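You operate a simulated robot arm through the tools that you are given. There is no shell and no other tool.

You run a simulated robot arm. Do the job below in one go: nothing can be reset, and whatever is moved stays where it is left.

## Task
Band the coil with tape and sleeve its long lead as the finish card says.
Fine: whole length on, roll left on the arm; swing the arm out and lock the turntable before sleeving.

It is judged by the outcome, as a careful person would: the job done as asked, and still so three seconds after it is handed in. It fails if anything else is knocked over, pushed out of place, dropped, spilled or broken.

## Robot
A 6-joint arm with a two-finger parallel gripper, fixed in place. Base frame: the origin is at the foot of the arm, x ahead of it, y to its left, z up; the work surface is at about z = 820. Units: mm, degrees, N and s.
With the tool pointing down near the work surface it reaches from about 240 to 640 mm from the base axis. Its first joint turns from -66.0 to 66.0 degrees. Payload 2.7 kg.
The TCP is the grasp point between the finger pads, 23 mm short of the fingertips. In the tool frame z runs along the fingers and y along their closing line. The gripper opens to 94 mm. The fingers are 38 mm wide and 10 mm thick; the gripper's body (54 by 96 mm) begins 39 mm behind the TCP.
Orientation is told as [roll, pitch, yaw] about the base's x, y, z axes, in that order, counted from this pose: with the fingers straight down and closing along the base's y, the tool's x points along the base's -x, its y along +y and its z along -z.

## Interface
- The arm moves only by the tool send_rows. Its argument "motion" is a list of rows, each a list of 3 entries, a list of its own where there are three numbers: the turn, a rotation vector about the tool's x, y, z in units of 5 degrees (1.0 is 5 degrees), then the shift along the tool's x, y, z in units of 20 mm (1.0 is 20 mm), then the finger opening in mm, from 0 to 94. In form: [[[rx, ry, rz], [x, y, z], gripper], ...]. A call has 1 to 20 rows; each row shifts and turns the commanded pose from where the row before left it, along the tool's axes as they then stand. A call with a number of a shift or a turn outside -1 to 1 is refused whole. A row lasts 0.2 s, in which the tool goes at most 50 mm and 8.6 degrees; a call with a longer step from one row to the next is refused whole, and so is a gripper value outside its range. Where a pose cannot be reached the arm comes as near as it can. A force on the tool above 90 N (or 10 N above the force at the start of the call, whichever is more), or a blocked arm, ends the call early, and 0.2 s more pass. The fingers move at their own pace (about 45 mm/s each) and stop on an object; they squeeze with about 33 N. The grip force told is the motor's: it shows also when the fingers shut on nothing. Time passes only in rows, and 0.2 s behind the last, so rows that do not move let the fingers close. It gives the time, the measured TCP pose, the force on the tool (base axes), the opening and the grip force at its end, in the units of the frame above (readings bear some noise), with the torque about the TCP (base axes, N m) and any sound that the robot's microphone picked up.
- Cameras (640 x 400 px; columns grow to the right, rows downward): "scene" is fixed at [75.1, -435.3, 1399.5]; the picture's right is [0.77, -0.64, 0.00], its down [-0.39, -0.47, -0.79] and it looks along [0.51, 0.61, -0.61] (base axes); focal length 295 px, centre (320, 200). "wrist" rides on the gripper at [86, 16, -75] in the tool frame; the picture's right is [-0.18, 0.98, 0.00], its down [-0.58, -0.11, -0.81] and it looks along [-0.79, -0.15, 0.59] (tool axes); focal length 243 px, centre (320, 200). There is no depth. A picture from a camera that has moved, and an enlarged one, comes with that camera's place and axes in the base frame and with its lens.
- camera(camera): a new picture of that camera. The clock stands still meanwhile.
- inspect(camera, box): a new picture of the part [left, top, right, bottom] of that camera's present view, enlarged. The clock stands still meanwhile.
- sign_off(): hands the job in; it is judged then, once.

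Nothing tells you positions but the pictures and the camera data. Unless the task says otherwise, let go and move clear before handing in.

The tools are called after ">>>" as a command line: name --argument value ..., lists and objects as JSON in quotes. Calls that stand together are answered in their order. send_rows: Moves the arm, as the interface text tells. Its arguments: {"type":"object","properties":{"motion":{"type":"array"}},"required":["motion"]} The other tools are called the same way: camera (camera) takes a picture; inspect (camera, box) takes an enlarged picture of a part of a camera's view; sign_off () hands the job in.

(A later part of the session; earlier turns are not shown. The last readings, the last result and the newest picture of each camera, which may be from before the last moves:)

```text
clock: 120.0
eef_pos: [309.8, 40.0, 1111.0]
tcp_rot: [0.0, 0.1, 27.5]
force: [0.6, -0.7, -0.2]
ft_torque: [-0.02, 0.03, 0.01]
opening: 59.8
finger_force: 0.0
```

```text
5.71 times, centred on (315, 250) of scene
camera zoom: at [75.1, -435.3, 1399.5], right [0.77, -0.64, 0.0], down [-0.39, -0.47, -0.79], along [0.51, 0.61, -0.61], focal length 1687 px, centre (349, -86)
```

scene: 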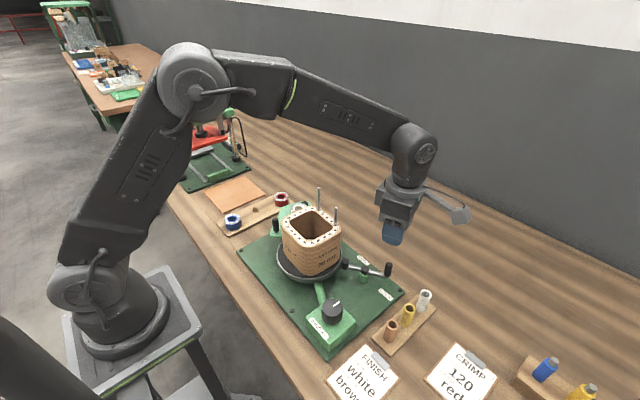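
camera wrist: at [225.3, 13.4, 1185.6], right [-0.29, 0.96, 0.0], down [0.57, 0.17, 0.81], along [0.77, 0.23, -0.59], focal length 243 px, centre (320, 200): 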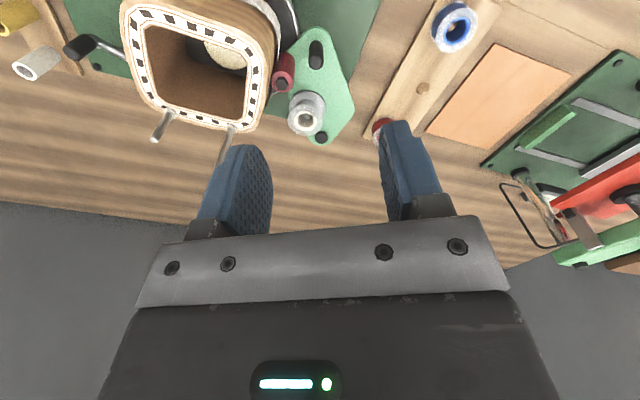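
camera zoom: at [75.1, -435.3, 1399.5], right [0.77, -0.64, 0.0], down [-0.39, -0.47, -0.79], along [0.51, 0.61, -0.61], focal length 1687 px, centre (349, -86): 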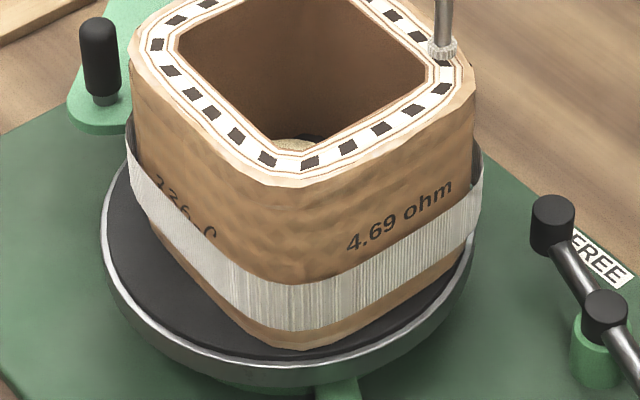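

The spool is bare and the whole tape is on the coil in a band; the empty roll stays on the arm. Now I go back to the arm handle at about (338.5, 44) to swing the arm out.

>>> send_rows --motion '[[[0, 0, 1], [-0.68, -0.24, 0], 40], [[0, 0, 1], [-0.68, -0.3, 0], 36], [[0, 0, 1], [0, 0, 0], 34], [[0, 0, 1], [0, 0, 0], 34], [[0, 0, 1], [0, 0, 0], 34], [[0, 0, 1], [0, 0, 0], 34], [[0, 0, 1], [0, 0, 0], 34], [[0, 0, 1], [0, 0, 0], 34], [[0, 0, 1], [0, 0, 0], 34], [[0, 0, 1], [0, 0, 0], 34], [[0, 0, 1], [0, 0, 0], 34], [[0, 0, 1], [0, 0, 0], 34], [[0, 0, 1], [0, 0, 0], 34], [[0, 0, 1], [0, 0, 0], 34], [[0, 0, 1], [0, 0, 0], 34], [[0, 0, 1], [0, 0, 0], 34], [[0, 0, 1], [0, 0, 0], 34], [[0, 0, 1], [0, 0, 0], 34], [[0, 0, 1], [0, 0, 0], 34], [[0, 0, 0.5], [0, 0, 0], 34]]'

>>> camera --camera "wrist"

>>> inspect --camera "wrist" --box '[220, 0, 460, 150]'

```text
clock: 124.2
eef_pos: [339.2, 40.0, 1112.7]
tcp_rot: [0.0, 0.0, -70.0]
force: [-0.5, -0.5, -0.3]
ft_torque: [-0.01, -0.05, -0.01]
opening: 33.9
finger_force: 0.1
```

```text
taken
camera wrist: at [324.6, 127.4, 1186.0], right [0.99, 0.16, 0.0], down [0.1, -0.58, 0.81], along [0.13, -0.8, -0.59], focal length 243 px, centre (320, 200)
```

wrist: 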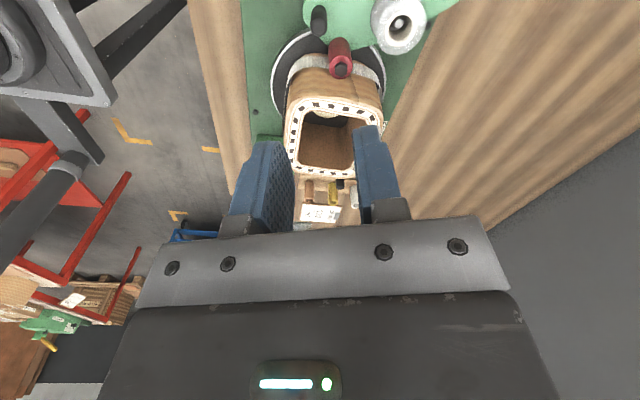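

```text
2.67 times, centred on (340, 75) of wrist
camera zoom: at [324.6, 127.4, 1186.0], right [0.99, 0.16, 0.0], down [0.1, -0.58, 0.81], along [0.13, -0.8, -0.59], focal length 647 px, centre (267, 533)
```

zoom: 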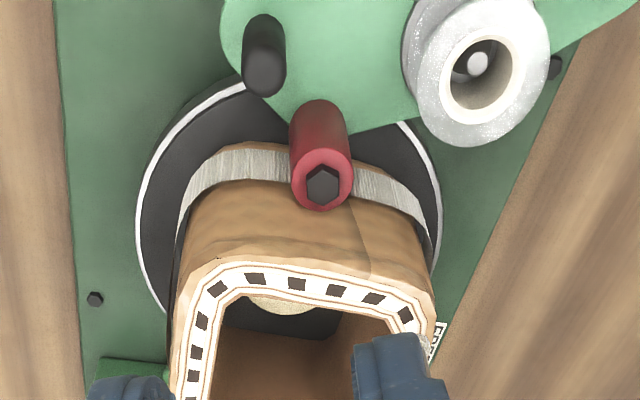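

The handle is slightly to +y of the TCP. I'll correct by 2.5 mm and descend.

>>> send_rows --motion '[[[0, 0, 0], [0.125, -0.007, 0.9], 34], [[0, 0, 0], [0, 0, 0.9], 34], [[0, 0, 0], [0, 0, 0.9], 34], [[0, 0, 0], [0, 0, 0.9], 34], [[0, 0, 0], [0, 0, 0.9], 34], [[0, 0, 0], [0, 0, 0.9], 34], [[0, 0, 0], [0, 0, 0.9], 34], [[0, 0, 0], [0, 0, 0], 34]]'

>>> camera --camera "wrist"

>>> inspect --camera "scene" --box '[240, 150, 360, 240]'

```text
clock: 126.0
eef_pos: [337.5, 44.1, 985.8]
tcp_rot: [-0.1, 0.0, -70.0]
force: [-1.0, 0.1, 0.9]
ft_torque: [-0.01, -0.01, 0.0]
opening: 33.7
finger_force: 0.1
```

```text
taken
camera wrist: at [323.4, 130.7, 1059.4], right [0.99, 0.16, 0.0], down [0.1, -0.58, 0.81], along [0.13, -0.8, -0.59], focal length 243 px, centre (320, 200)
```

wrist: 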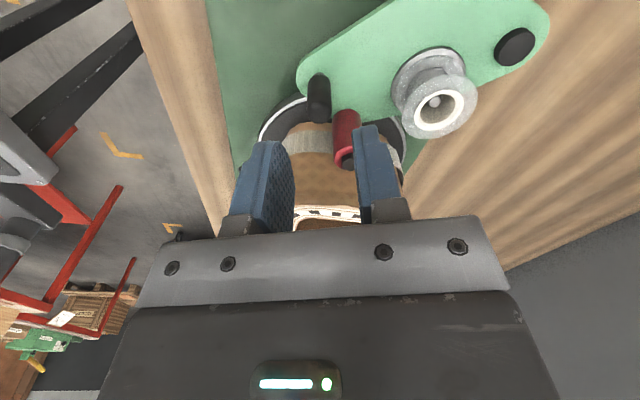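

```text
4.44 times, centred on (300, 195) of scene
camera zoom: at [75.1, -435.3, 1399.5], right [0.77, -0.64, 0.0], down [-0.39, -0.47, -0.79], along [0.51, 0.61, -0.61], focal length 1312 px, centre (409, 222)
```

zoom: 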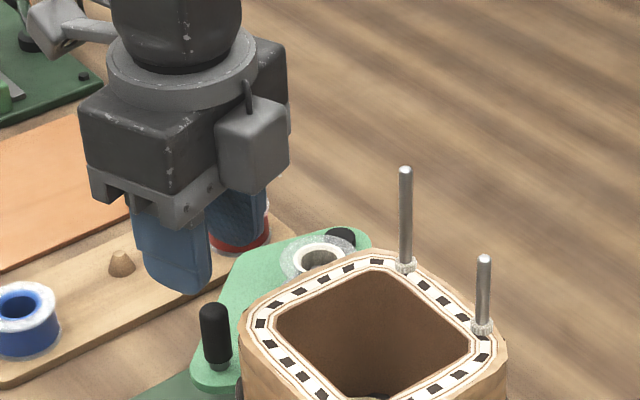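

Centred. I'll go down around the handle and grip it.

>>> send_rows --motion '[[[0, 0, 0], [0, 0, 0.7], 34], [[0, 0, 0], [0, 0, 0.7], 34], [[0, 0, 0], [0, 0, 0.7], 34], [[0, 0, 0], [0, 0, 0.6], 34], [[0, 0, 0], [0, 0, 0], 26], [[0, 0, 0], [0, 0, 0], 18], [[0, 0, 0], [0, 0, 0], 10], [[0, 0, 0], [0, 0, 0], 10]]'

>>> inspect --camera "scene" --box '[240, 150, 360, 240]'

```text
clock: 127.8
eef_pos: [338.1, 42.4, 932.4]
tcp_rot: [-0.1, -0.1, -70.0]
force: [-5.9, -2.5, -2.0]
ft_torque: [0.07, -0.49, 0.06]
opening: 15.7
finger_force: 45.2
```

```text
4.44 times, centred on (300, 195) of scene
camera zoom: at [74.9, -435.4, 1399.4], right [0.77, -0.64, 0.0], down [-0.39, -0.47, -0.79], along [0.51, 0.61, -0.61], focal length 1312 px, centre (409, 222)
```

zoom: 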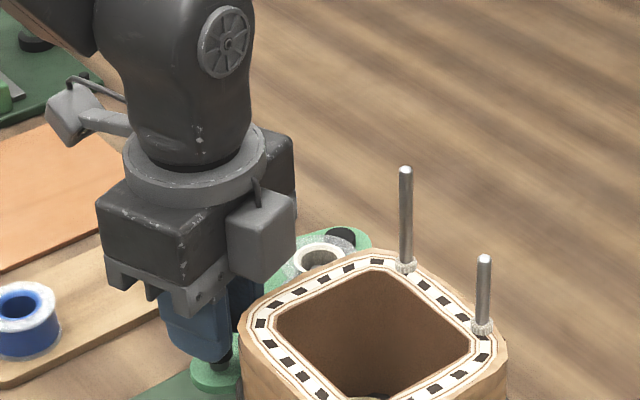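

The handle is gripped. I'll swing the arm back out along its arc.

>>> send_rows --motion '[[[0, 0, 0.4], [0.431, 0.013, 0], 10], [[0, 0, 0.4], [0.432, 0.03, 0], 10], [[0, 0, 0.4], [0.429, 0.045, 0], 10], [[0, 0, 0.4], [0.428, 0.06, 0], 10]]'

>>> send_rows --motion '[[[0, 0, 0.4], [0.424, 0.075, 0], 10], [[0, 0, 0.4], [0.421, 0.089, 0], 10], [[0, 0, 0.4], [0.42, 0.104, 0], 10], [[0, 0, 0.4], [0.415, 0.119, 0], 10]]'

>>> send_rows --motion '[[[0, 0, 0.4], [0.412, 0.134, 0], 10], [[0, 0, 0.4], [0.405, 0.149, 0], 10], [[0, 0, 0.4], [0.39, 0.155, 0], 10], [[0, 0, 0], [0, 0, 0], 10]]'

>>> inspect --camera "scene" --box '[220, 140, 360, 240]'

>>> camera --camera "wrist"

```text
clock: 128.8
eef_pos: [330.6, 75.5, 931.7]
tcp_rot: [-0.1, -0.1, -78.2]
force: [0.2, -2.5, -21.9]
ft_torque: [-0.03, -0.18, -0.11]
opening: 15.7
finger_force: 45.0
```

```text
clock: 129.8
eef_pos: [332.9, 111.6, 932.4]
tcp_rot: [-0.1, 0.0, -85.9]
force: [-8.9, -2.5, -7.8]
ft_torque: [-0.25, -0.04, -0.4]
opening: 15.8
finger_force: 45.3
```

```text
clock: 130.8
eef_pos: [341.3, 136.0, 930.0]
tcp_rot: [-0.1, 0.0, -92.1]
force: [-21.4, 8.8, -0.2]
ft_torque: [0.14, -0.29, -0.27]
opening: 15.8
finger_force: 45.8
```

```text
4.00 times, centred on (290, 190) of scene
camera zoom: at [74.5, -435.1, 1399.6], right [0.77, -0.64, 0.0], down [-0.39, -0.47, -0.79], along [0.51, 0.61, -0.61], focal length 1181 px, centre (440, 240)
```

zoom: 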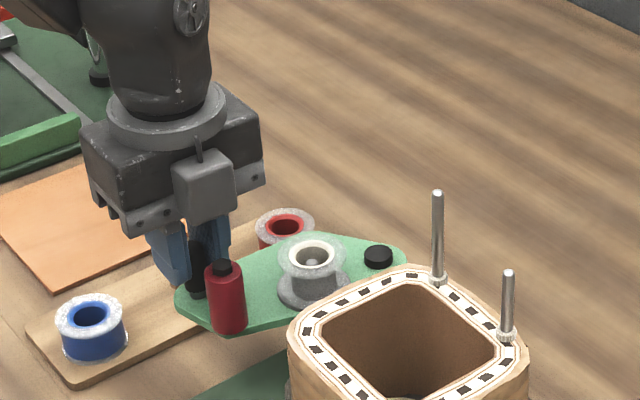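

```text
taken
camera wrist: at [359.5, 222.0, 1005.9], right [0.98, -0.22, 0.0], down [-0.13, -0.58, 0.81], along [-0.18, -0.79, -0.59], focal length 243 px, centre (320, 200)
```

wrist: 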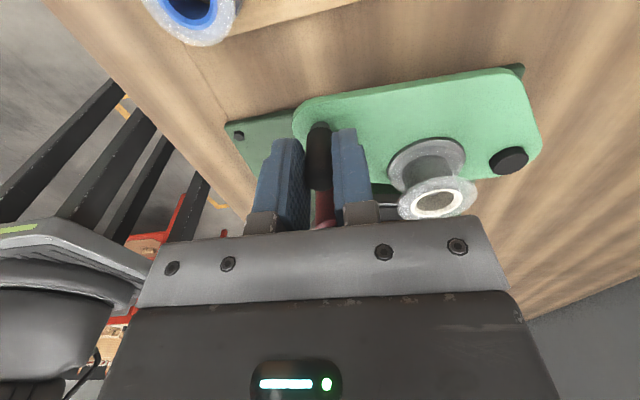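

The arm is back out with the empty roll on it. I'll let go, rise, and head for the lock lever.

>>> send_rows --motion '[[[0, 0, 0], [0, 0, 0], 20], [[0, 0, 0], [0, 0, 0], 32], [[0, 0, 0], [0, 0, 0], 34], [[0, 0, 0], [0, 0, -0.5], 34], [[0, 0, 0], [0, 0, -1], 34], [[0, 0, 0], [0, 0, -1], 34], [[0, 0, 0], [0, 0, -1], 34], [[0, 0, 0], [0, 0, -1], 34], [[0, 0, 0], [0, 0, -1], 34], [[0, 0, 0], [0, 0, -1], 34], [[0, 0, 0], [0, 0, -1], 34], [[0, 0, 0], [0, 0, -1], 34], [[0, 0, 0], [0, 0, -1], 40], [[0, 0, 0], [0, 0, 0], 40]]'

>>> inspect --camera "scene" --box '[220, 150, 420, 300]'

>>> camera --camera "wrist"

```text
clock: 133.8
eef_pos: [341.1, 135.2, 1122.9]
tcp_rot: [0.0, 0.1, -91.9]
force: [0.0, 0.9, 0.6]
ft_torque: [0.0, 0.01, 0.02]
opening: 40.2
finger_force: 0.0
```

```text
2.67 times, centred on (320, 225) of scene
camera zoom: at [75.1, -435.3, 1399.5], right [0.77, -0.64, 0.0], down [-0.39, -0.47, -0.79], along [0.51, 0.61, -0.61], focal length 787 px, centre (320, 133)
```

zoom: 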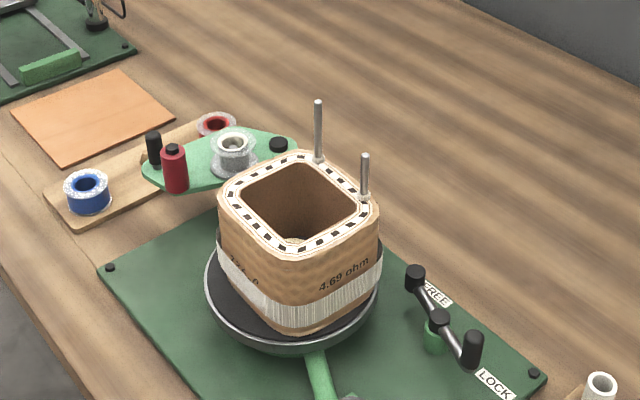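

```text
taken
camera wrist: at [360.3, 221.7, 1196.4], right [0.98, -0.22, 0.0], down [-0.13, -0.58, 0.81], along [-0.18, -0.79, -0.59], focal length 243 px, centre (320, 200)
```

wrist: 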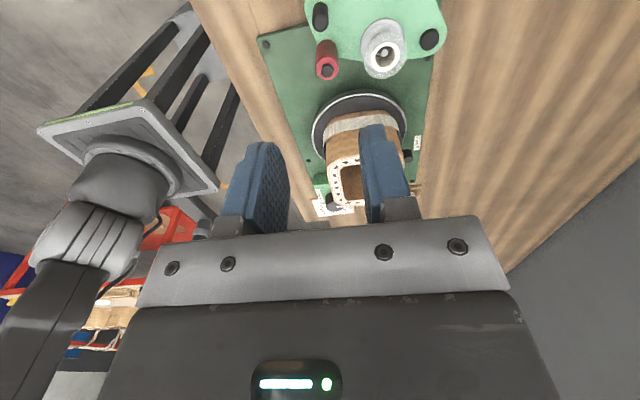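

The arm is out and everything stands as it should. I'll travel to above the lever handle and turn the gripper.

>>> send_rows --motion '[[[0, 0, 0], [-0.964, 0.252, 0], 40], [[0, 0, 0], [-0.964, 0.252, 0], 40], [[0, 0, 0], [-0.964, 0.252, 0], 40], [[0, 0, 0], [-0.964, 0.252, 0], 40], [[0, 0, 0], [-0.964, 0.252, 0], 40], [[0, 0, 0], [-0.964, 0.252, 0], 40], [[0, 0, 0], [-0.964, 0.252, 0], 40], [[0, 0, 0], [-0.964, 0.252, 0], 40], [[0, 0, 0], [-0.964, 0.252, 0], 40], [[0, 0, 0], [-0.964, 0.252, 0], 40], [[0, 0, 0], [-0.964, 0.252, 0], 40], [[0, 0, 0], [-0.964, 0.252, 0], 40], [[0, 0, 0], [-0.964, 0.252, 0], 40], [[0, 0, 0], [-0.964, 0.252, 0], 40], [[0, 0, 0], [-0.964, 0.252, 0], 40], [[0, 0, 0], [-0.964, 0.252, 0], 40], [[0, 0, 0], [-0.964, 0.252, 0], 40], [[0, 0, 0], [-0.964, 0.252, 0], 40], [[0, 0, 0], [0, 0, 0], 40]]'

>>> send_rows --motion '[[[0, 0, -1], [0, 0, 0], 40], [[0, 0, -1], [0, 0, 0], 40], [[0, 0, -1], [0, 0, 0], 40], [[0, 0, -1], [0, 0, 0], 40], [[0, 0, -1], [0, 0, 0], 40], [[0, 0, -1], [0, 0, 0], 40], [[0, 0, -1], [0, 0, 0], 40], [[0, 0, -1], [0, 0, 0], 40], [[0, 0, -1], [0, 0, 0], 40], [[0, 0, -1], [0, 0, 0], 40], [[0, 0, -1], [0, 0, 0], 40], [[0, 0, -1], [0, 0, 0], 40], [[0, 0, -1], [0, 0, 0], 40], [[0, 0, -1], [0, 0, 0], 40], [[0, 0, -1], [0, 0, 0], 40]]'

>>> send_rows --motion '[[[0, 0, -1], [0, 0, 0], 40], [[0, 0, -1], [0, 0, 0], 40], [[0, 0, -1], [0, 0, 0], 40], [[0, 0, -1], [0, 0, 0], 40], [[0, 0, -1], [0, 0, 0], 40], [[0, 0, -1], [0, 0, 0], 40], [[0, 0, -1], [0, 0, 0], 40], [[0, 0, -1], [0, 0, 0], 40], [[0, 0, -1], [0, 0, 0], 40], [[0, 0, -1], [0, 0, 0], 40], [[0, 0, -1], [0, 0, 0], 40], [[0, 0, -1], [0, 0, 0], 40], [[0, 0, -1], [0, 0, 0], 40], [[0, 0, -1], [0, 0, 0], 40], [[0, 0, -1], [0, 0, 0], 40], [[0, 0, 0], [0, 0, 0], 40]]'

>>> camera --camera "wrist"

>>> inspect --camera "wrist" --box '[220, 0, 460, 150]'

```text
clock: 137.8
eef_pos: [419.7, -213.9, 1121.6]
tcp_rot: [0.0, 0.0, -91.9]
force: [0.5, 0.2, -0.5]
ft_torque: [0.03, -0.01, 0.04]
opening: 40.1
finger_force: 0.0
```

```text
clock: 141.0
eef_pos: [418.9, -215.3, 1121.4]
tcp_rot: [0.1, 0.0, -16.9]
force: [-0.8, 0.8, 0.3]
ft_torque: [-0.04, 0.0, 0.0]
opening: 39.9
finger_force: 0.2
```

```text
clock: 144.4
eef_pos: [418.4, -214.4, 1121.3]
tcp_rot: [0.0, 0.0, 58.1]
force: [-0.5, 0.3, -0.3]
ft_torque: [0.01, 0.02, 0.0]
opening: 40.0
finger_force: 0.2
```

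```text
taken
camera wrist: at [359.1, -279.4, 1195.8], right [-0.74, 0.68, 0.0], down [0.4, 0.44, 0.81], along [0.55, 0.59, -0.59], focal length 243 px, centre (320, 200)
```

wrist: 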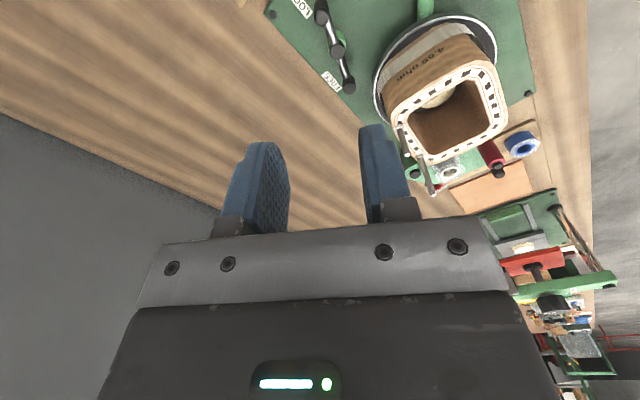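

```text
2.67 times, centred on (340, 75) of wrist
camera zoom: at [359.1, -279.4, 1195.8], right [-0.74, 0.68, 0.0], down [0.4, 0.44, 0.81], along [0.55, 0.59, -0.59], focal length 647 px, centre (267, 533)
```

zoom: 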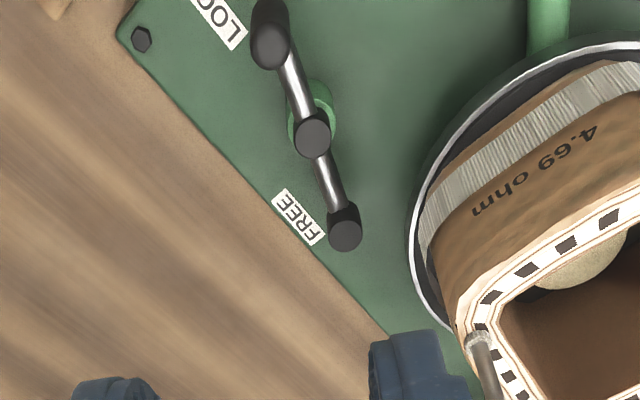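

The handle is nearly beneath the TCP. I'll descend most of the way and recheck.

>>> send_rows --motion '[[[0, 0, 0], [-0.05, 0.05, 1], 40], [[0, 0, 0], [0, 0, 1], 40], [[0, 0, 0], [0, 0, 1], 40], [[0, 0, 0], [0, 0, 1], 40], [[0, 0, 0], [0, 0, 1], 40], [[0, 0, 0], [0, 0, 1], 40], [[0, 0, 0], [0, 0, 1], 40], [[0, 0, 0], [0, 0, 1], 40], [[0, 0, 0], [0, 0, 0.5], 40], [[0, 0, 0], [0, 0, 0], 40]]'

>>> camera --camera "wrist"

>>> inspect --camera "wrist" --box '[220, 60, 440, 200]'

```text
clock: 146.6
eef_pos: [417.9, -212.1, 951.1]
tcp_rot: [0.0, 0.0, 58.1]
force: [0.3, 0.3, 0.6]
ft_torque: [0.0, -0.03, 0.02]
opening: 40.2
finger_force: 0.0
```

```text
taken
camera wrist: at [358.9, -277.8, 1025.5], right [-0.74, 0.68, 0.0], down [0.4, 0.44, 0.81], along [0.55, 0.59, -0.59], focal length 243 px, centre (320, 200)
```

wrist: 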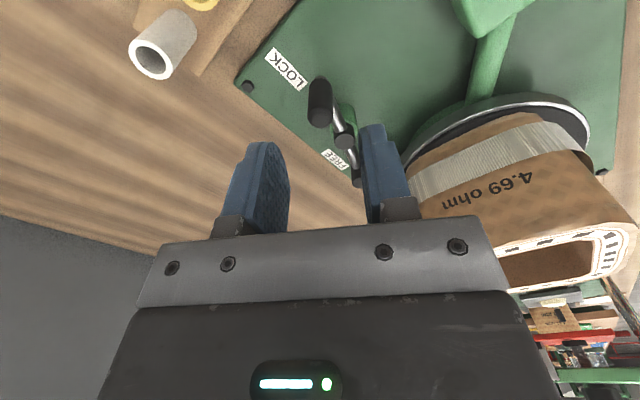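

```text
2.86 times, centred on (330, 130) of wrist
camera zoom: at [358.9, -277.8, 1025.5], right [-0.74, 0.68, 0.0], down [0.4, 0.44, 0.81], along [0.55, 0.59, -0.59], focal length 693 px, centre (291, 400)
```

zoom: 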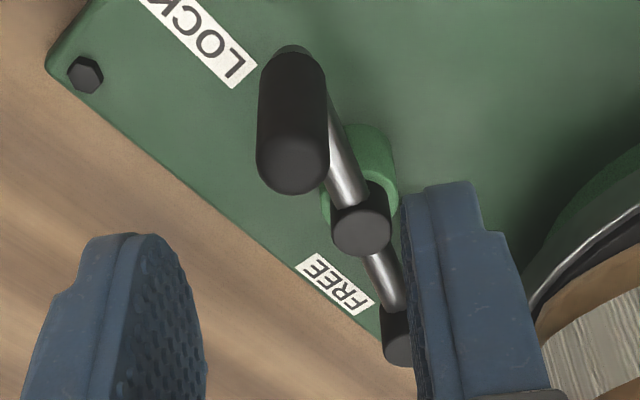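

Aligned. I'll go down, grip the handle and swing it back counter-clockwise to set the pad on the rim.

>>> send_rows --motion '[[[0, 0, 0], [0, 0, 0.85], 40], [[0, 0, 0], [0, 0, 0.85], 40], [[0, 0, 0], [0, 0, 0.8], 40], [[0, 0, 0], [0, 0, 0], 28], [[0, 0, 0], [0, 0, 0], 16], [[0, 0, 0], [0, 0, 0], 8], [[0, 0, 0], [0, 0, 0], 8]]'

>>> inspect --camera "wrist" --box '[220, 60, 440, 200]'

```text
clock: 148.2
eef_pos: [417.2, -213.1, 902.0]
tcp_rot: [-0.1, 0.0, 58.0]
force: [-0.7, -0.2, -2.9]
ft_torque: [-0.21, -0.43, 0.04]
opening: 15.8
finger_force: 45.2
```

```text
2.86 times, centred on (330, 130) of wrist
camera zoom: at [358.6, -278.1, 975.4], right [-0.74, 0.68, 0.0], down [0.4, 0.44, 0.81], along [0.55, 0.59, -0.59], focal length 693 px, centre (291, 400)
```

zoom: 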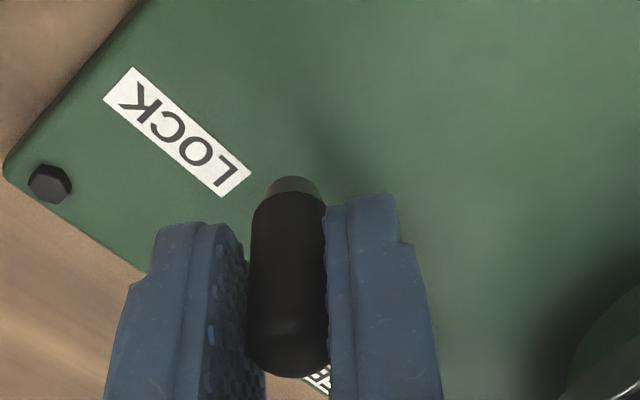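

Gripped. I'll swing it along its arc in stages toward the rim.

>>> send_rows --motion '[[[0, 0, 0], [-0.073, -0.198, 0], 8], [[0, 0, 0], [-0.073, -0.198, 0], 8], [[0, 0, 0], [-0.107, -0.187, 0], 8], [[0, 0, 0], [-0.107, -0.187, 0], 8]]'

>>> send_rows --motion '[[[0, 0, 0], [-0.138, -0.164, 0], 8], [[0, 0, 0], [-0.138, -0.164, 0], 8], [[0, 0, 0], [-0.163, -0.14, 0], 8], [[0, 0, 0], [-0.163, -0.14, 0], 8]]'

>>> inspect --camera "scene" --box '[320, 200, 460, 310]'

```text
clock: 149.2
eef_pos: [434.8, -215.9, 901.5]
tcp_rot: [0.1, 0.0, 57.9]
force: [-8.5, 0.3, -4.5]
ft_torque: [-0.05, -0.51, 0.4]
opening: 15.5
finger_force: 44.8
```

```text
clock: 150.2
eef_pos: [453.2, -210.0, 901.4]
tcp_rot: [-0.1, -0.1, 58.1]
force: [-3.6, 1.9, -5.2]
ft_torque: [-0.04, 0.01, 0.13]
opening: 15.9
finger_force: 45.2
```

```text
3.64 times, centred on (390, 255) of scene
camera zoom: at [75.1, -435.3, 1399.5], right [0.77, -0.64, 0.0], down [-0.39, -0.47, -0.79], along [0.51, 0.61, -0.61], focal length 1073 px, centre (66, 0)
```

zoom: 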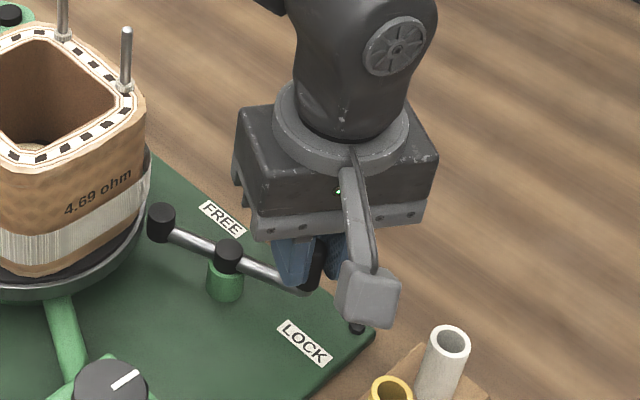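

Nearly home. I'll take the last few degrees in small steps and feel for contact.

>>> send_rows --motion '[[[0, 0, 0], [-0.18, -0.107, 0], 8], [[0, 0, 0], [0, 0, 0], 8]]'

>>> send_rows --motion '[[[0, 0, 0], [-0.19, -0.107, 0], 8], [[0, 0, 0], [0, 0, 0], 8]]'

>>> inspect --camera "scene" --box '[320, 200, 460, 310]'

```text
clock: 150.8
eef_pos: [455.1, -209.7, 902.1]
tcp_rot: [0.0, 0.0, 58.0]
force: [-5.1, -2.4, -5.5]
ft_torque: [0.11, 0.0, 0.32]
opening: 15.4
finger_force: 44.9
```

```text
clock: 151.4
eef_pos: [459.4, -207.1, 902.0]
tcp_rot: [0.2, 0.0, 58.1]
force: [-9.8, -1.9, -3.3]
ft_torque: [-0.21, 0.14, 0.48]
opening: 15.6
finger_force: 44.7
```

```text
3.64 times, centred on (390, 255) of scene
camera zoom: at [74.9, -435.3, 1399.5], right [0.77, -0.64, 0.0], down [-0.39, -0.47, -0.79], along [0.51, 0.61, -0.61], focal length 1073 px, centre (66, 0)
```

zoom: 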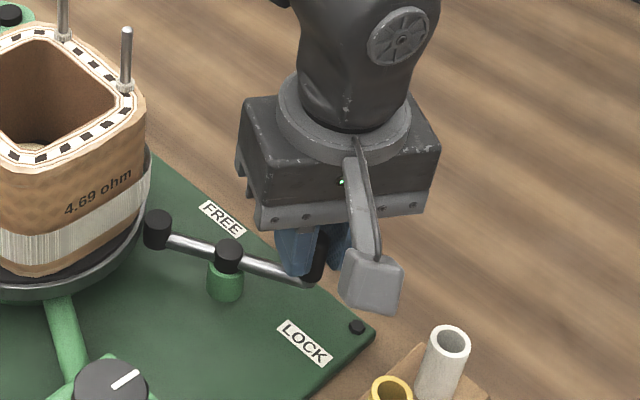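

Close to the stop. A few more millimetres until the pad bears firmly.

>>> send_rows --motion '[[[0, 0, 0], [-0.134, -0.064, 0], 8], [[0, 0, 0], [0, 0, 0], 8]]'

>>> send_rows --motion '[[[0, 0, 0], [-0.134, -0.06, 0], 8], [[0, 0, 0], [0, 0, 0], 8]]'

>>> inspect --camera "scene" --box '[320, 200, 460, 310]'

```text
clock: 152.0
eef_pos: [462.0, -206.0, 902.2]
tcp_rot: [0.1, 0.0, 57.9]
force: [-11.9, -1.9, -4.2]
ft_torque: [0.21, -0.73, 0.19]
opening: 15.2
finger_force: 45.1
```

```text
clock: 152.6
eef_pos: [461.6, -204.8, 901.9]
tcp_rot: [0.3, 0.3, 57.9]
force: [-32.3, -12.7, 4.4]
ft_torque: [0.36, -0.68, 0.13]
opening: 15.8
finger_force: 44.7
```

```text
3.64 times, centred on (390, 255) of scene
camera zoom: at [74.1, -435.6, 1399.4], right [0.77, -0.64, 0.0], down [-0.39, -0.47, -0.79], along [0.51, 0.61, -0.61], focal length 1073 px, centre (66, 0)
```

zoom: 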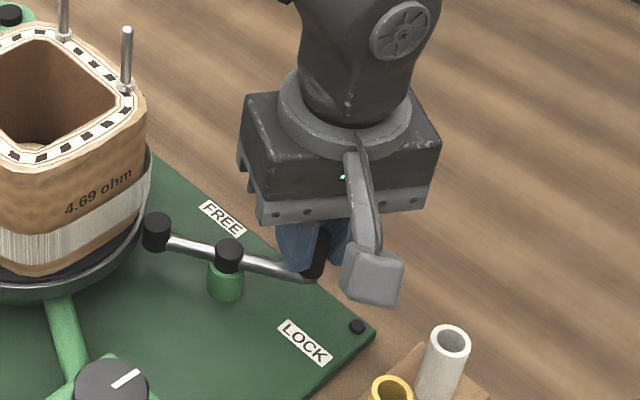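

The pad is back against the rim at the stop with about 35 N. I'll relax, release, rise and look.

>>> send_rows --motion '[[[0, 0, 0], [-0.07, -0.03, 0], 8], [[0, 0, 0], [0, 0, 0], 8], [[0, 0, 0], [0.07, 0.03, 0], 8], [[0, 0, 0], [0.1, 0.045, 0], 18], [[0, 0, 0], [0, 0, 0], 30], [[0, 0, 0], [0, 0, 0], 40], [[0, 0, 0], [0, 0, -0.5], 40], [[0, 0, 0], [0, 0, -1], 40], [[0, 0, 0], [0, 0, -1], 40], [[0, 0, 0], [0, 0, -1], 40], [[0, 0, 0], [0, 0, -1], 40], [[0, 0, 0], [0, 0, -1], 40], [[0, 0, 0], [0, 0, -1], 40], [[0, 0, 0], [0, 0, -1], 40], [[0, 0, 0], [0, 0, 0], 40]]'

>>> camera --camera "wrist"

>>> inspect --camera "scene" --box '[320, 220, 420, 310]'

>>> inspect --camera "wrist" --box '[240, 0, 480, 160]'

```text
clock: 155.8
eef_pos: [463.1, -205.0, 1052.4]
tcp_rot: [0.1, 0.0, 58.0]
force: [-0.3, -0.7, 0.6]
ft_torque: [-0.03, 0.0, 0.0]
opening: 40.1
finger_force: 0.1
```

```text
taken
camera wrist: at [403.6, -269.9, 1126.3], right [-0.74, 0.68, 0.0], down [0.4, 0.44, 0.81], along [0.55, 0.59, -0.59], focal length 243 px, centre (320, 200)
```

wrist: 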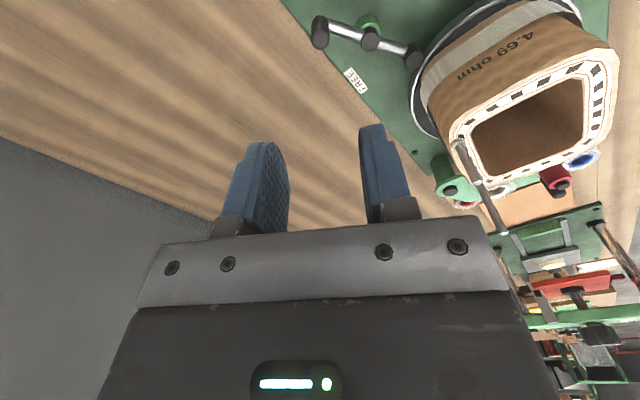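

```text
4.44 times, centred on (370, 265) of scene
camera zoom: at [75.1, -435.3, 1399.5], right [0.77, -0.64, 0.0], down [-0.39, -0.47, -0.79], along [0.51, 0.61, -0.61], focal length 1312 px, centre (98, -89)
```

zoom: 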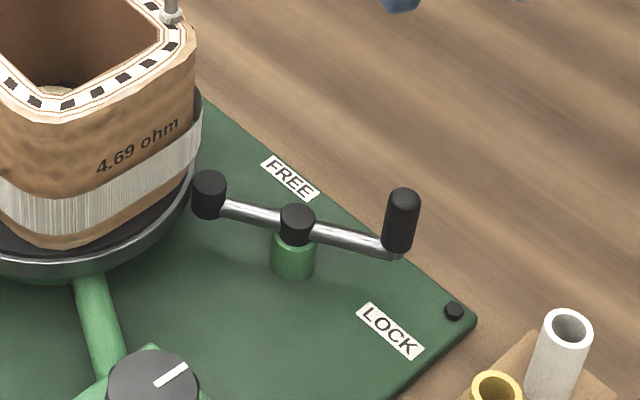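

```text
2.50 times, centred on (360, 80) of wrist
camera zoom: at [403.6, -269.9, 1126.3], right [-0.74, 0.68, 0.0], down [0.4, 0.44, 0.81], along [0.55, 0.59, -0.59], focal length 606 px, centre (220, 500)
```

zoom: 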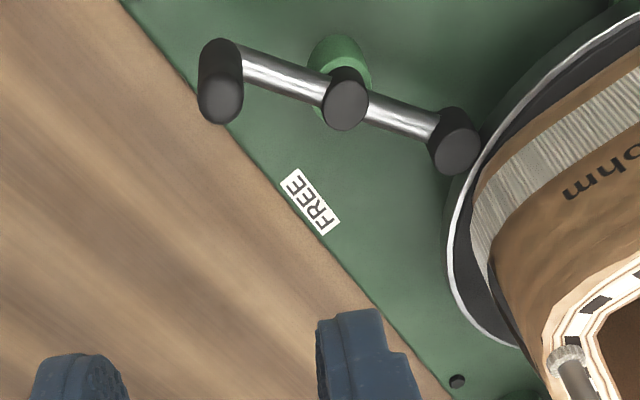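

The turntable is locked: the pad bears on the rim as it did at the start, and the lever stays. Next is the brown sleeve at about (370, -295); I'll turn the gripper straight and move above the sleeve rack.

>>> send_rows --motion '[[[0, 0, 1], [0, 0, 0], 60], [[0, 0, 1], [0, 0, 0], 60], [[0, 0, 1], [0, 0, 0], 60], [[0, 0, 1], [0, 0, 0], 60], [[0, 0, 1], [0, 0, 0], 60], [[0, 0, 1], [0, 0, 0], 60], [[0, 0, 1], [0, 0, 0], 60], [[0, 0, 1], [0, 0, 0], 60], [[0, 0, 1], [0, 0, 0], 60], [[0, 0, 1], [0, 0, 0], 60], [[0, 0, 1], [0, 0, 0], 60], [[0, 0, 0.6], [0, 0, 0], 60], [[0, 0, 0], [0.91, -0.9, 0], 60], [[0, 0, 0], [0.91, -0.9, 0], 60], [[0, 0, 0], [0.91, -0.9, 0], 60], [[0, 0, 0], [0.91, -0.9, 0], 60], [[0, 0, 0], [0.91, -0.9, 0], 60], [[0, 0, 0], [0, 0, 0], 60]]'

>>> camera --camera "wrist"

>>> inspect --camera "wrist" --box '[200, 0, 440, 150]'

>>> inspect --camera "scene" --box '[360, 270, 450, 350]'

```text
clock: 159.6
eef_pos: [370.8, -294.9, 1051.8]
tcp_rot: [0.0, 0.0, 0.0]
force: [0.1, -0.8, 0.2]
ft_torque: [0.01, 0.02, 0.02]
opening: 60.1
finger_force: 0.0
```

```text
taken
camera wrist: at [284.8, -279.4, 1125.5], right [0.18, 0.98, 0.0], down [0.58, -0.11, 0.81], along [0.79, -0.15, -0.59], focal length 243 px, centre (320, 200)
```

wrist: 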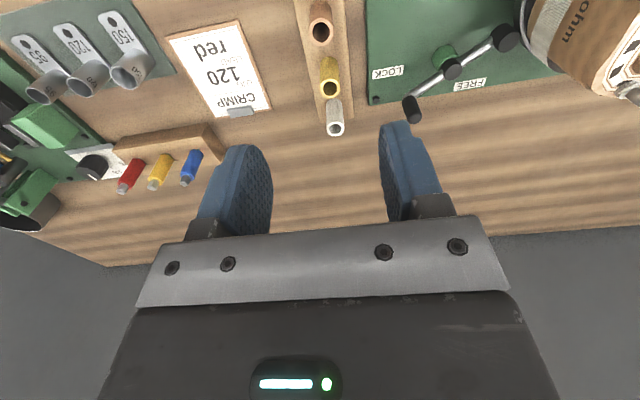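

```text
2.67 times, centred on (320, 75) of wrist
camera zoom: at [284.8, -279.4, 1125.5], right [0.18, 0.98, 0.0], down [0.58, -0.11, 0.81], along [0.79, -0.15, -0.59], focal length 647 px, centre (320, 533)
```

zoom: 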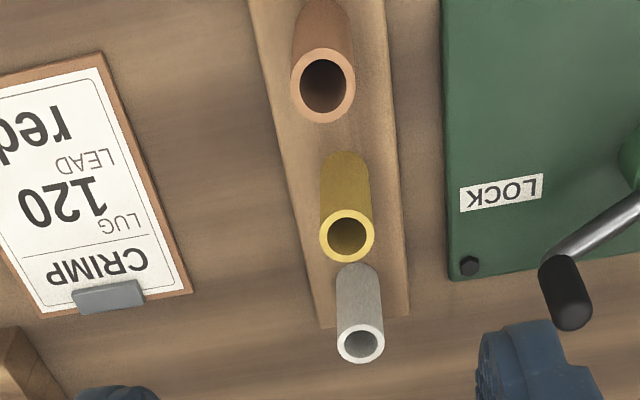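

```text
5.00 times, centred on (405, 310) of scene
camera zoom: at [75.1, -435.3, 1399.5], right [0.77, -0.64, 0.0], down [-0.39, -0.47, -0.79], along [0.51, 0.61, -0.61], focal length 1476 px, centre (-105, -350)
```

zoom: 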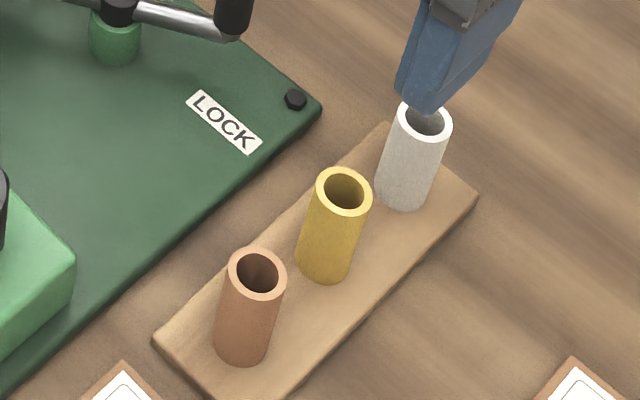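

The brown sleeve's top is at about (371, -294.5, 872), right under the TCP. I'll descend and recheck close up.

>>> send_rows --motion '[[[0, 0, 0], [0, 0, 1], 60], [[0, 0, 0], [0, 0, 1], 60], [[0, 0, 0], [0, 0, 1], 60], [[0, 0, 0], [0, 0, 1], 55], [[0, 0, 0], [0, 0, 1], 50], [[0, 0, 0], [0, 0, 1], 50], [[0, 0, 0], [0, 0, 0.5], 50], [[0, 0, 0], [0, 0, 0], 50]]'

>>> inspect --camera "wrist" --box '[220, 60, 420, 200]'

>>> inspect --camera "scene" --box '[350, 250, 470, 350]'

```text
clock: 161.4
eef_pos: [372.8, -295.7, 921.5]
tcp_rot: [0.1, 0.1, 0.0]
force: [-0.7, -0.3, -0.8]
ft_torque: [0.0, 0.0, -0.01]
opening: 50.2
finger_force: 0.0
```

```text
2.86 times, centred on (320, 130) of wrist
camera zoom: at [285.4, -279.0, 995.2], right [0.18, 0.98, 0.0], down [0.58, -0.11, 0.81], along [0.79, -0.15, -0.59], focal length 693 px, centre (320, 400)
```

zoom: 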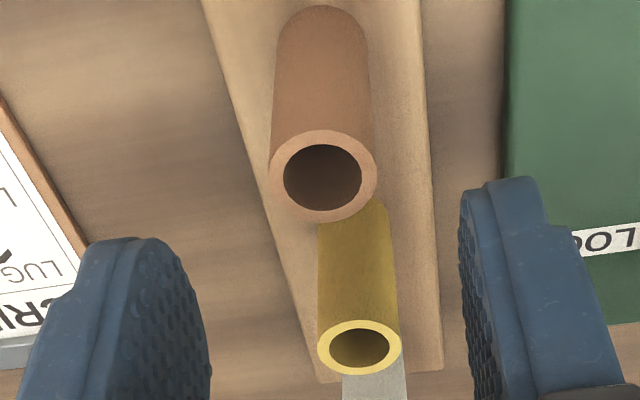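

```text
4.00 times, centred on (410, 300) of scene
camera zoom: at [75.1, -435.3, 1399.5], right [0.77, -0.64, 0.0], down [-0.39, -0.47, -0.79], along [0.51, 0.61, -0.61], focal length 1181 px, centre (-40, -200)
```

zoom: 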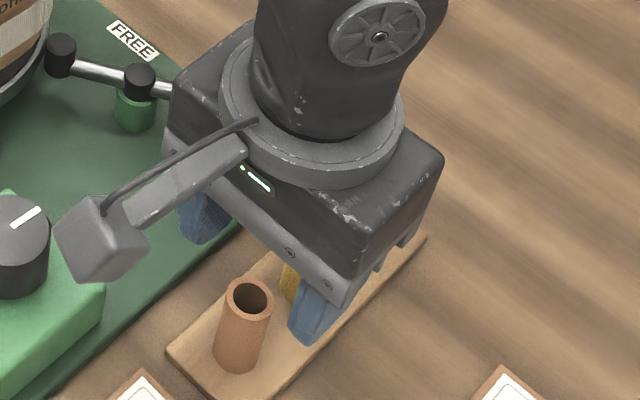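

Aligned to within a millimetre. I'll go down with the tips just above the rack and grip the sleeve.

>>> send_rows --motion '[[[0, 0, 0], [-0.03, 0.03, 0.8], 50], [[0, 0, 0], [0, 0, 0.8], 50], [[0, 0, 0], [0, 0, 0.8], 50], [[0, 0, 0], [0, 0, 0.55], 50], [[0, 0, 0], [0, 0, 0], 38], [[0, 0, 0], [0, 0, 0], 26], [[0, 0, 0], [0, 0, 0], 16], [[0, 0, 0], [0, 0, 0], 14], [[0, 0, 0], [0, 0, 0], 14]]'

>>> inspect --camera "wrist" --box '[220, 60, 420, 220]'

>>> inspect --camera "scene" --box '[350, 250, 470, 350]'

```text
clock: 163.4
eef_pos: [373.1, -294.0, 861.7]
tcp_rot: [0.1, 0.0, 0.0]
force: [0.5, 1.1, 0.8]
ft_torque: [-0.01, 0.02, 0.01]
opening: 19.8
finger_force: 33.1
```

```text
2.50 times, centred on (320, 140) of wrist
camera zoom: at [286.2, -278.4, 936.8], right [0.18, 0.98, 0.0], down [0.58, -0.11, 0.81], along [0.79, -0.15, -0.59], focal length 606 px, centre (320, 350)
```

zoom: 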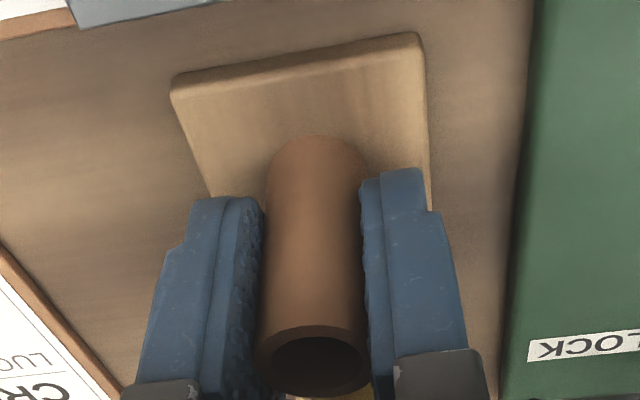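

```text
4.00 times, centred on (410, 300) of scene
camera zoom: at [75.1, -435.3, 1399.5], right [0.77, -0.64, 0.0], down [-0.39, -0.47, -0.79], along [0.51, 0.61, -0.61], focal length 1181 px, centre (-40, -200)
```

zoom: 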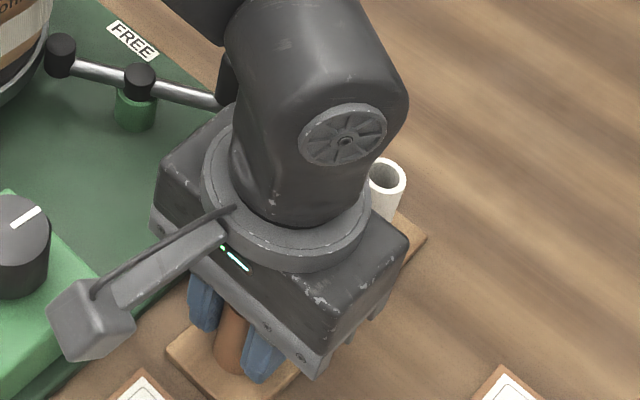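

The sleeve is gripped (about 20 mm). I'll lift it straight up.

>>> send_rows --motion '[[[0, 0, 0], [0, 0, -0.4], 14], [[0, 0, 0], [0, 0, -0.8], 14], [[0, 0, 0], [0, 0, -1], 14], [[0, 0, 0], [0, 0, -1], 14], [[0, 0, 0], [0, 0, -1], 14], [[0, 0, 0], [0, 0, -1], 14], [[0, 0, 0], [0, 0, -1], 14], [[0, 0, 0], [0, 0, -1], 14], [[0, 0, 0], [0, 0, -1], 14], [[0, 0, 0], [0, 0, -1], 14], [[0, 0, 0], [0, 0, -1], 14], [[0, 0, 0], [0, 0, -1], 14], [[0, 0, 0], [0, 0, -1], 14], [[0, 0, 0], [0, 0, -0.8], 14], [[0, 0, 0], [0, 0, 0], 14]]'

>>> camera --camera "wrist"

>>> camera --camera "scene"

>>> inspect --camera "scene" --box '[280, 170, 360, 240]'

```text
clock: 166.6
eef_pos: [372.7, -294.1, 1123.7]
tcp_rot: [0.0, 0.0, 0.0]
force: [-0.3, -0.1, 0.4]
ft_torque: [-0.01, 0.0, -0.03]
opening: 19.9
finger_force: 32.7
```

```text
taken
camera wrist: at [285.8, -278.4, 1197.5], right [0.18, 0.98, 0.0], down [0.58, -0.11, 0.81], along [0.79, -0.15, -0.59], focal length 243 px, centre (320, 200)
```

wrist: 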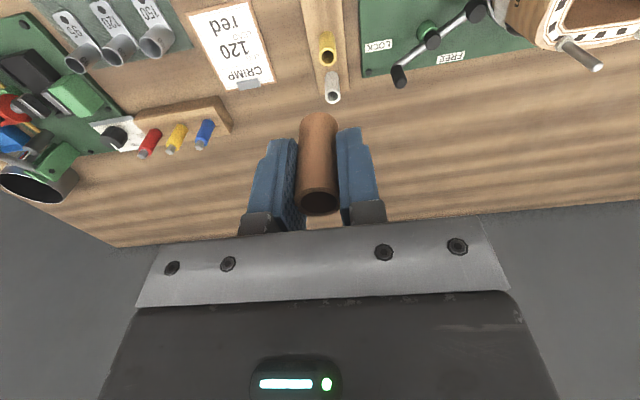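

```text
taken
```

scene: 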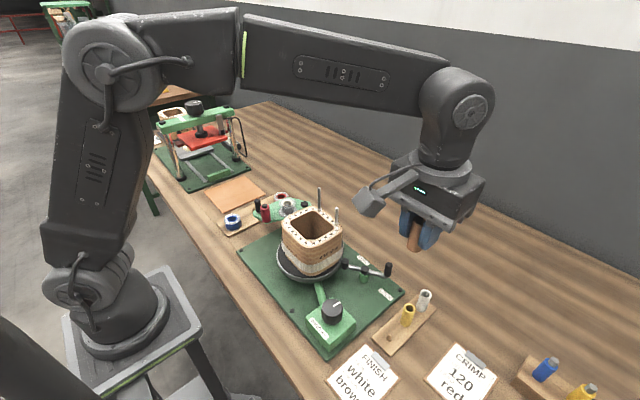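

```text
5.71 times, centred on (320, 205) of scene
camera zoom: at [75.1, -435.3, 1399.5], right [0.77, -0.64, 0.0], down [-0.39, -0.47, -0.79], along [0.51, 0.61, -0.61], focal length 1687 px, centre (320, 171)
```

zoom: 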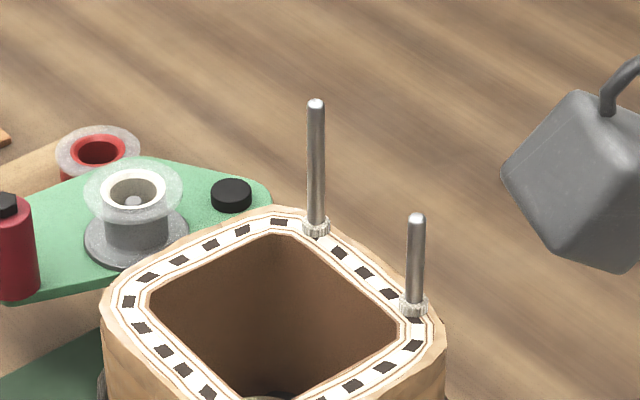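

The sleeve is held upright. I'll carry it high over to the long lead at about (409, -32) and look down at the lead's tip.

>>> send_rows --motion '[[[0, 0, 0], [-0.13, 0.936, 0], 14], [[0, 0, 0], [-0.13, 0.936, 0], 14], [[0, 0, 0], [-0.13, 0.936, 0], 14], [[0, 0, 0], [-0.13, 0.936, 0], 14], [[0, 0, 0], [-0.13, 0.936, 0], 14], [[0, 0, 0], [-0.13, 0.936, 0], 14], [[0, 0, 0], [-0.13, 0.936, 0], 14], [[0, 0, 0], [-0.13, 0.936, 0], 14], [[0, 0, 0], [-0.13, 0.936, 0], 14], [[0, 0, 0], [-0.13, 0.936, 0], 14], [[0, 0, 0], [-0.13, 0.936, 0], 14], [[0, 0, 0], [-0.13, 0.936, 0], 14], [[0, 0, 0], [-0.13, 0.936, 0], 14], [[0, 0, 0], [-0.13, 0.936, 0], 14], [[0, 0, 0], [0, 0, 0], 14]]'

>>> camera --camera "wrist"

>>> inspect --camera "wrist" --box '[220, 40, 420, 220]'

>>> inspect --camera "scene" --box '[280, 130, 380, 230]'

```text
clock: 169.8
eef_pos: [409.8, -31.4, 1122.8]
tcp_rot: [0.0, 0.0, 0.0]
force: [-0.4, -0.9, -0.2]
ft_torque: [-0.01, -0.01, -0.02]
opening: 19.1
finger_force: 32.9
```

```text
taken
camera wrist: at [322.5, -16.2, 1196.8], right [0.18, 0.98, 0.0], down [0.58, -0.11, 0.81], along [0.79, -0.15, -0.59], focal length 243 px, centre (320, 200)
```

wrist: 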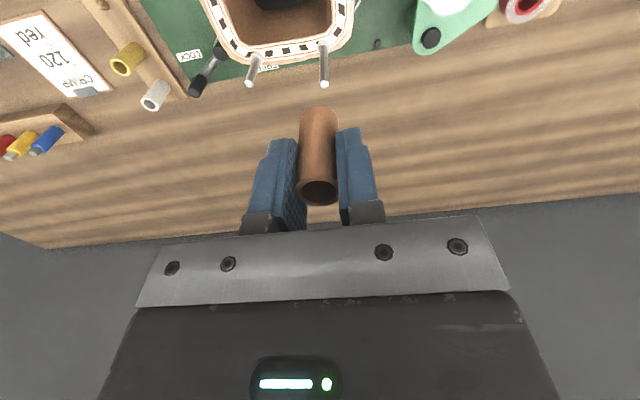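

```text
2.22 times, centred on (320, 130) of wrist
camera zoom: at [322.5, -16.2, 1196.8], right [0.18, 0.98, 0.0], down [0.58, -0.11, 0.81], along [0.79, -0.15, -0.59], focal length 539 px, centre (320, 356)
```

zoom: 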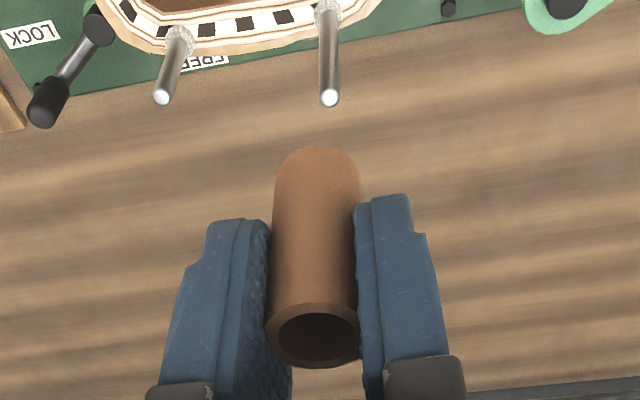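

```text
4.00 times, centred on (330, 180) of scene
camera zoom: at [75.1, -435.3, 1399.5], right [0.77, -0.64, 0.0], down [-0.39, -0.47, -0.79], along [0.51, 0.61, -0.61], focal length 1181 px, centre (280, 280)
```

zoom: 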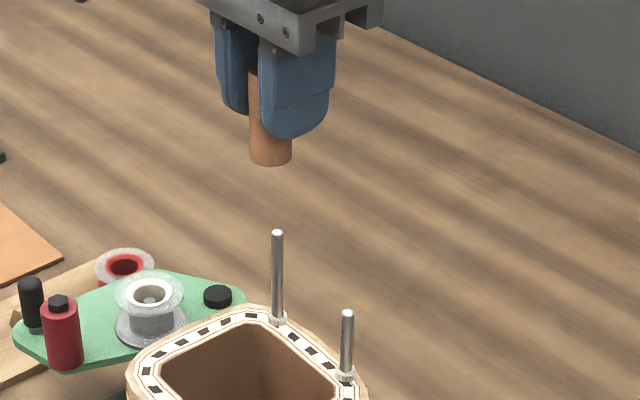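

The long lead's tip is about 3 mm to +y and 2-3 mm to +x of the sleeve. I'll correct and lower to just above the tip for a close check.

>>> send_rows --motion '[[[0, 0, 0], [-0.06, 0.08, 0], 14], [[0, 0, 0], [-0.06, 0.08, 0], 14], [[0, 0, 0], [0, 0, 0.5], 14], [[0, 0, 0], [0, 0, 0.5], 14], [[0, 0, 0], [0, 0, 0.4], 14], [[0, 0, 0], [0, 0, 0], 14]]'

>>> inspect --camera "wrist" --box '[260, 60, 380, 220]'

>>> inspect --camera "scene" --box '[290, 140, 350, 210]'

```text
clock: 171.2
eef_pos: [410.9, -28.6, 1095.7]
tcp_rot: [-0.1, 0.0, 0.0]
force: [-0.4, 0.9, -1.0]
ft_torque: [0.04, 0.0, 0.0]
opening: 19.3
finger_force: 33.4
```

```text
2.50 times, centred on (320, 140) of wrist
camera zoom: at [324.6, -13.2, 1169.1], right [0.18, 0.98, 0.0], down [0.58, -0.11, 0.81], along [0.79, -0.15, -0.59], focal length 606 px, centre (320, 350)
```

zoom: 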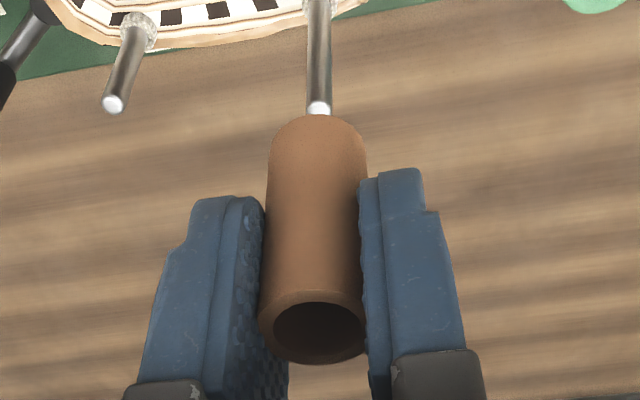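

```text
5.71 times, centred on (320, 175) of scene
camera zoom: at [75.1, -435.3, 1399.5], right [0.77, -0.64, 0.0], down [-0.39, -0.47, -0.79], along [0.51, 0.61, -0.61], focal length 1687 px, centre (320, 343)
```

zoom: 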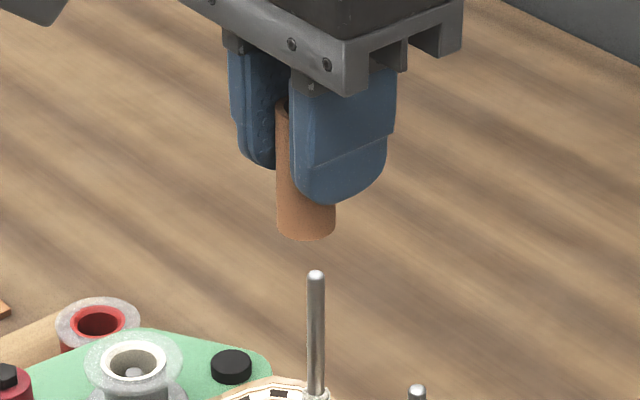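

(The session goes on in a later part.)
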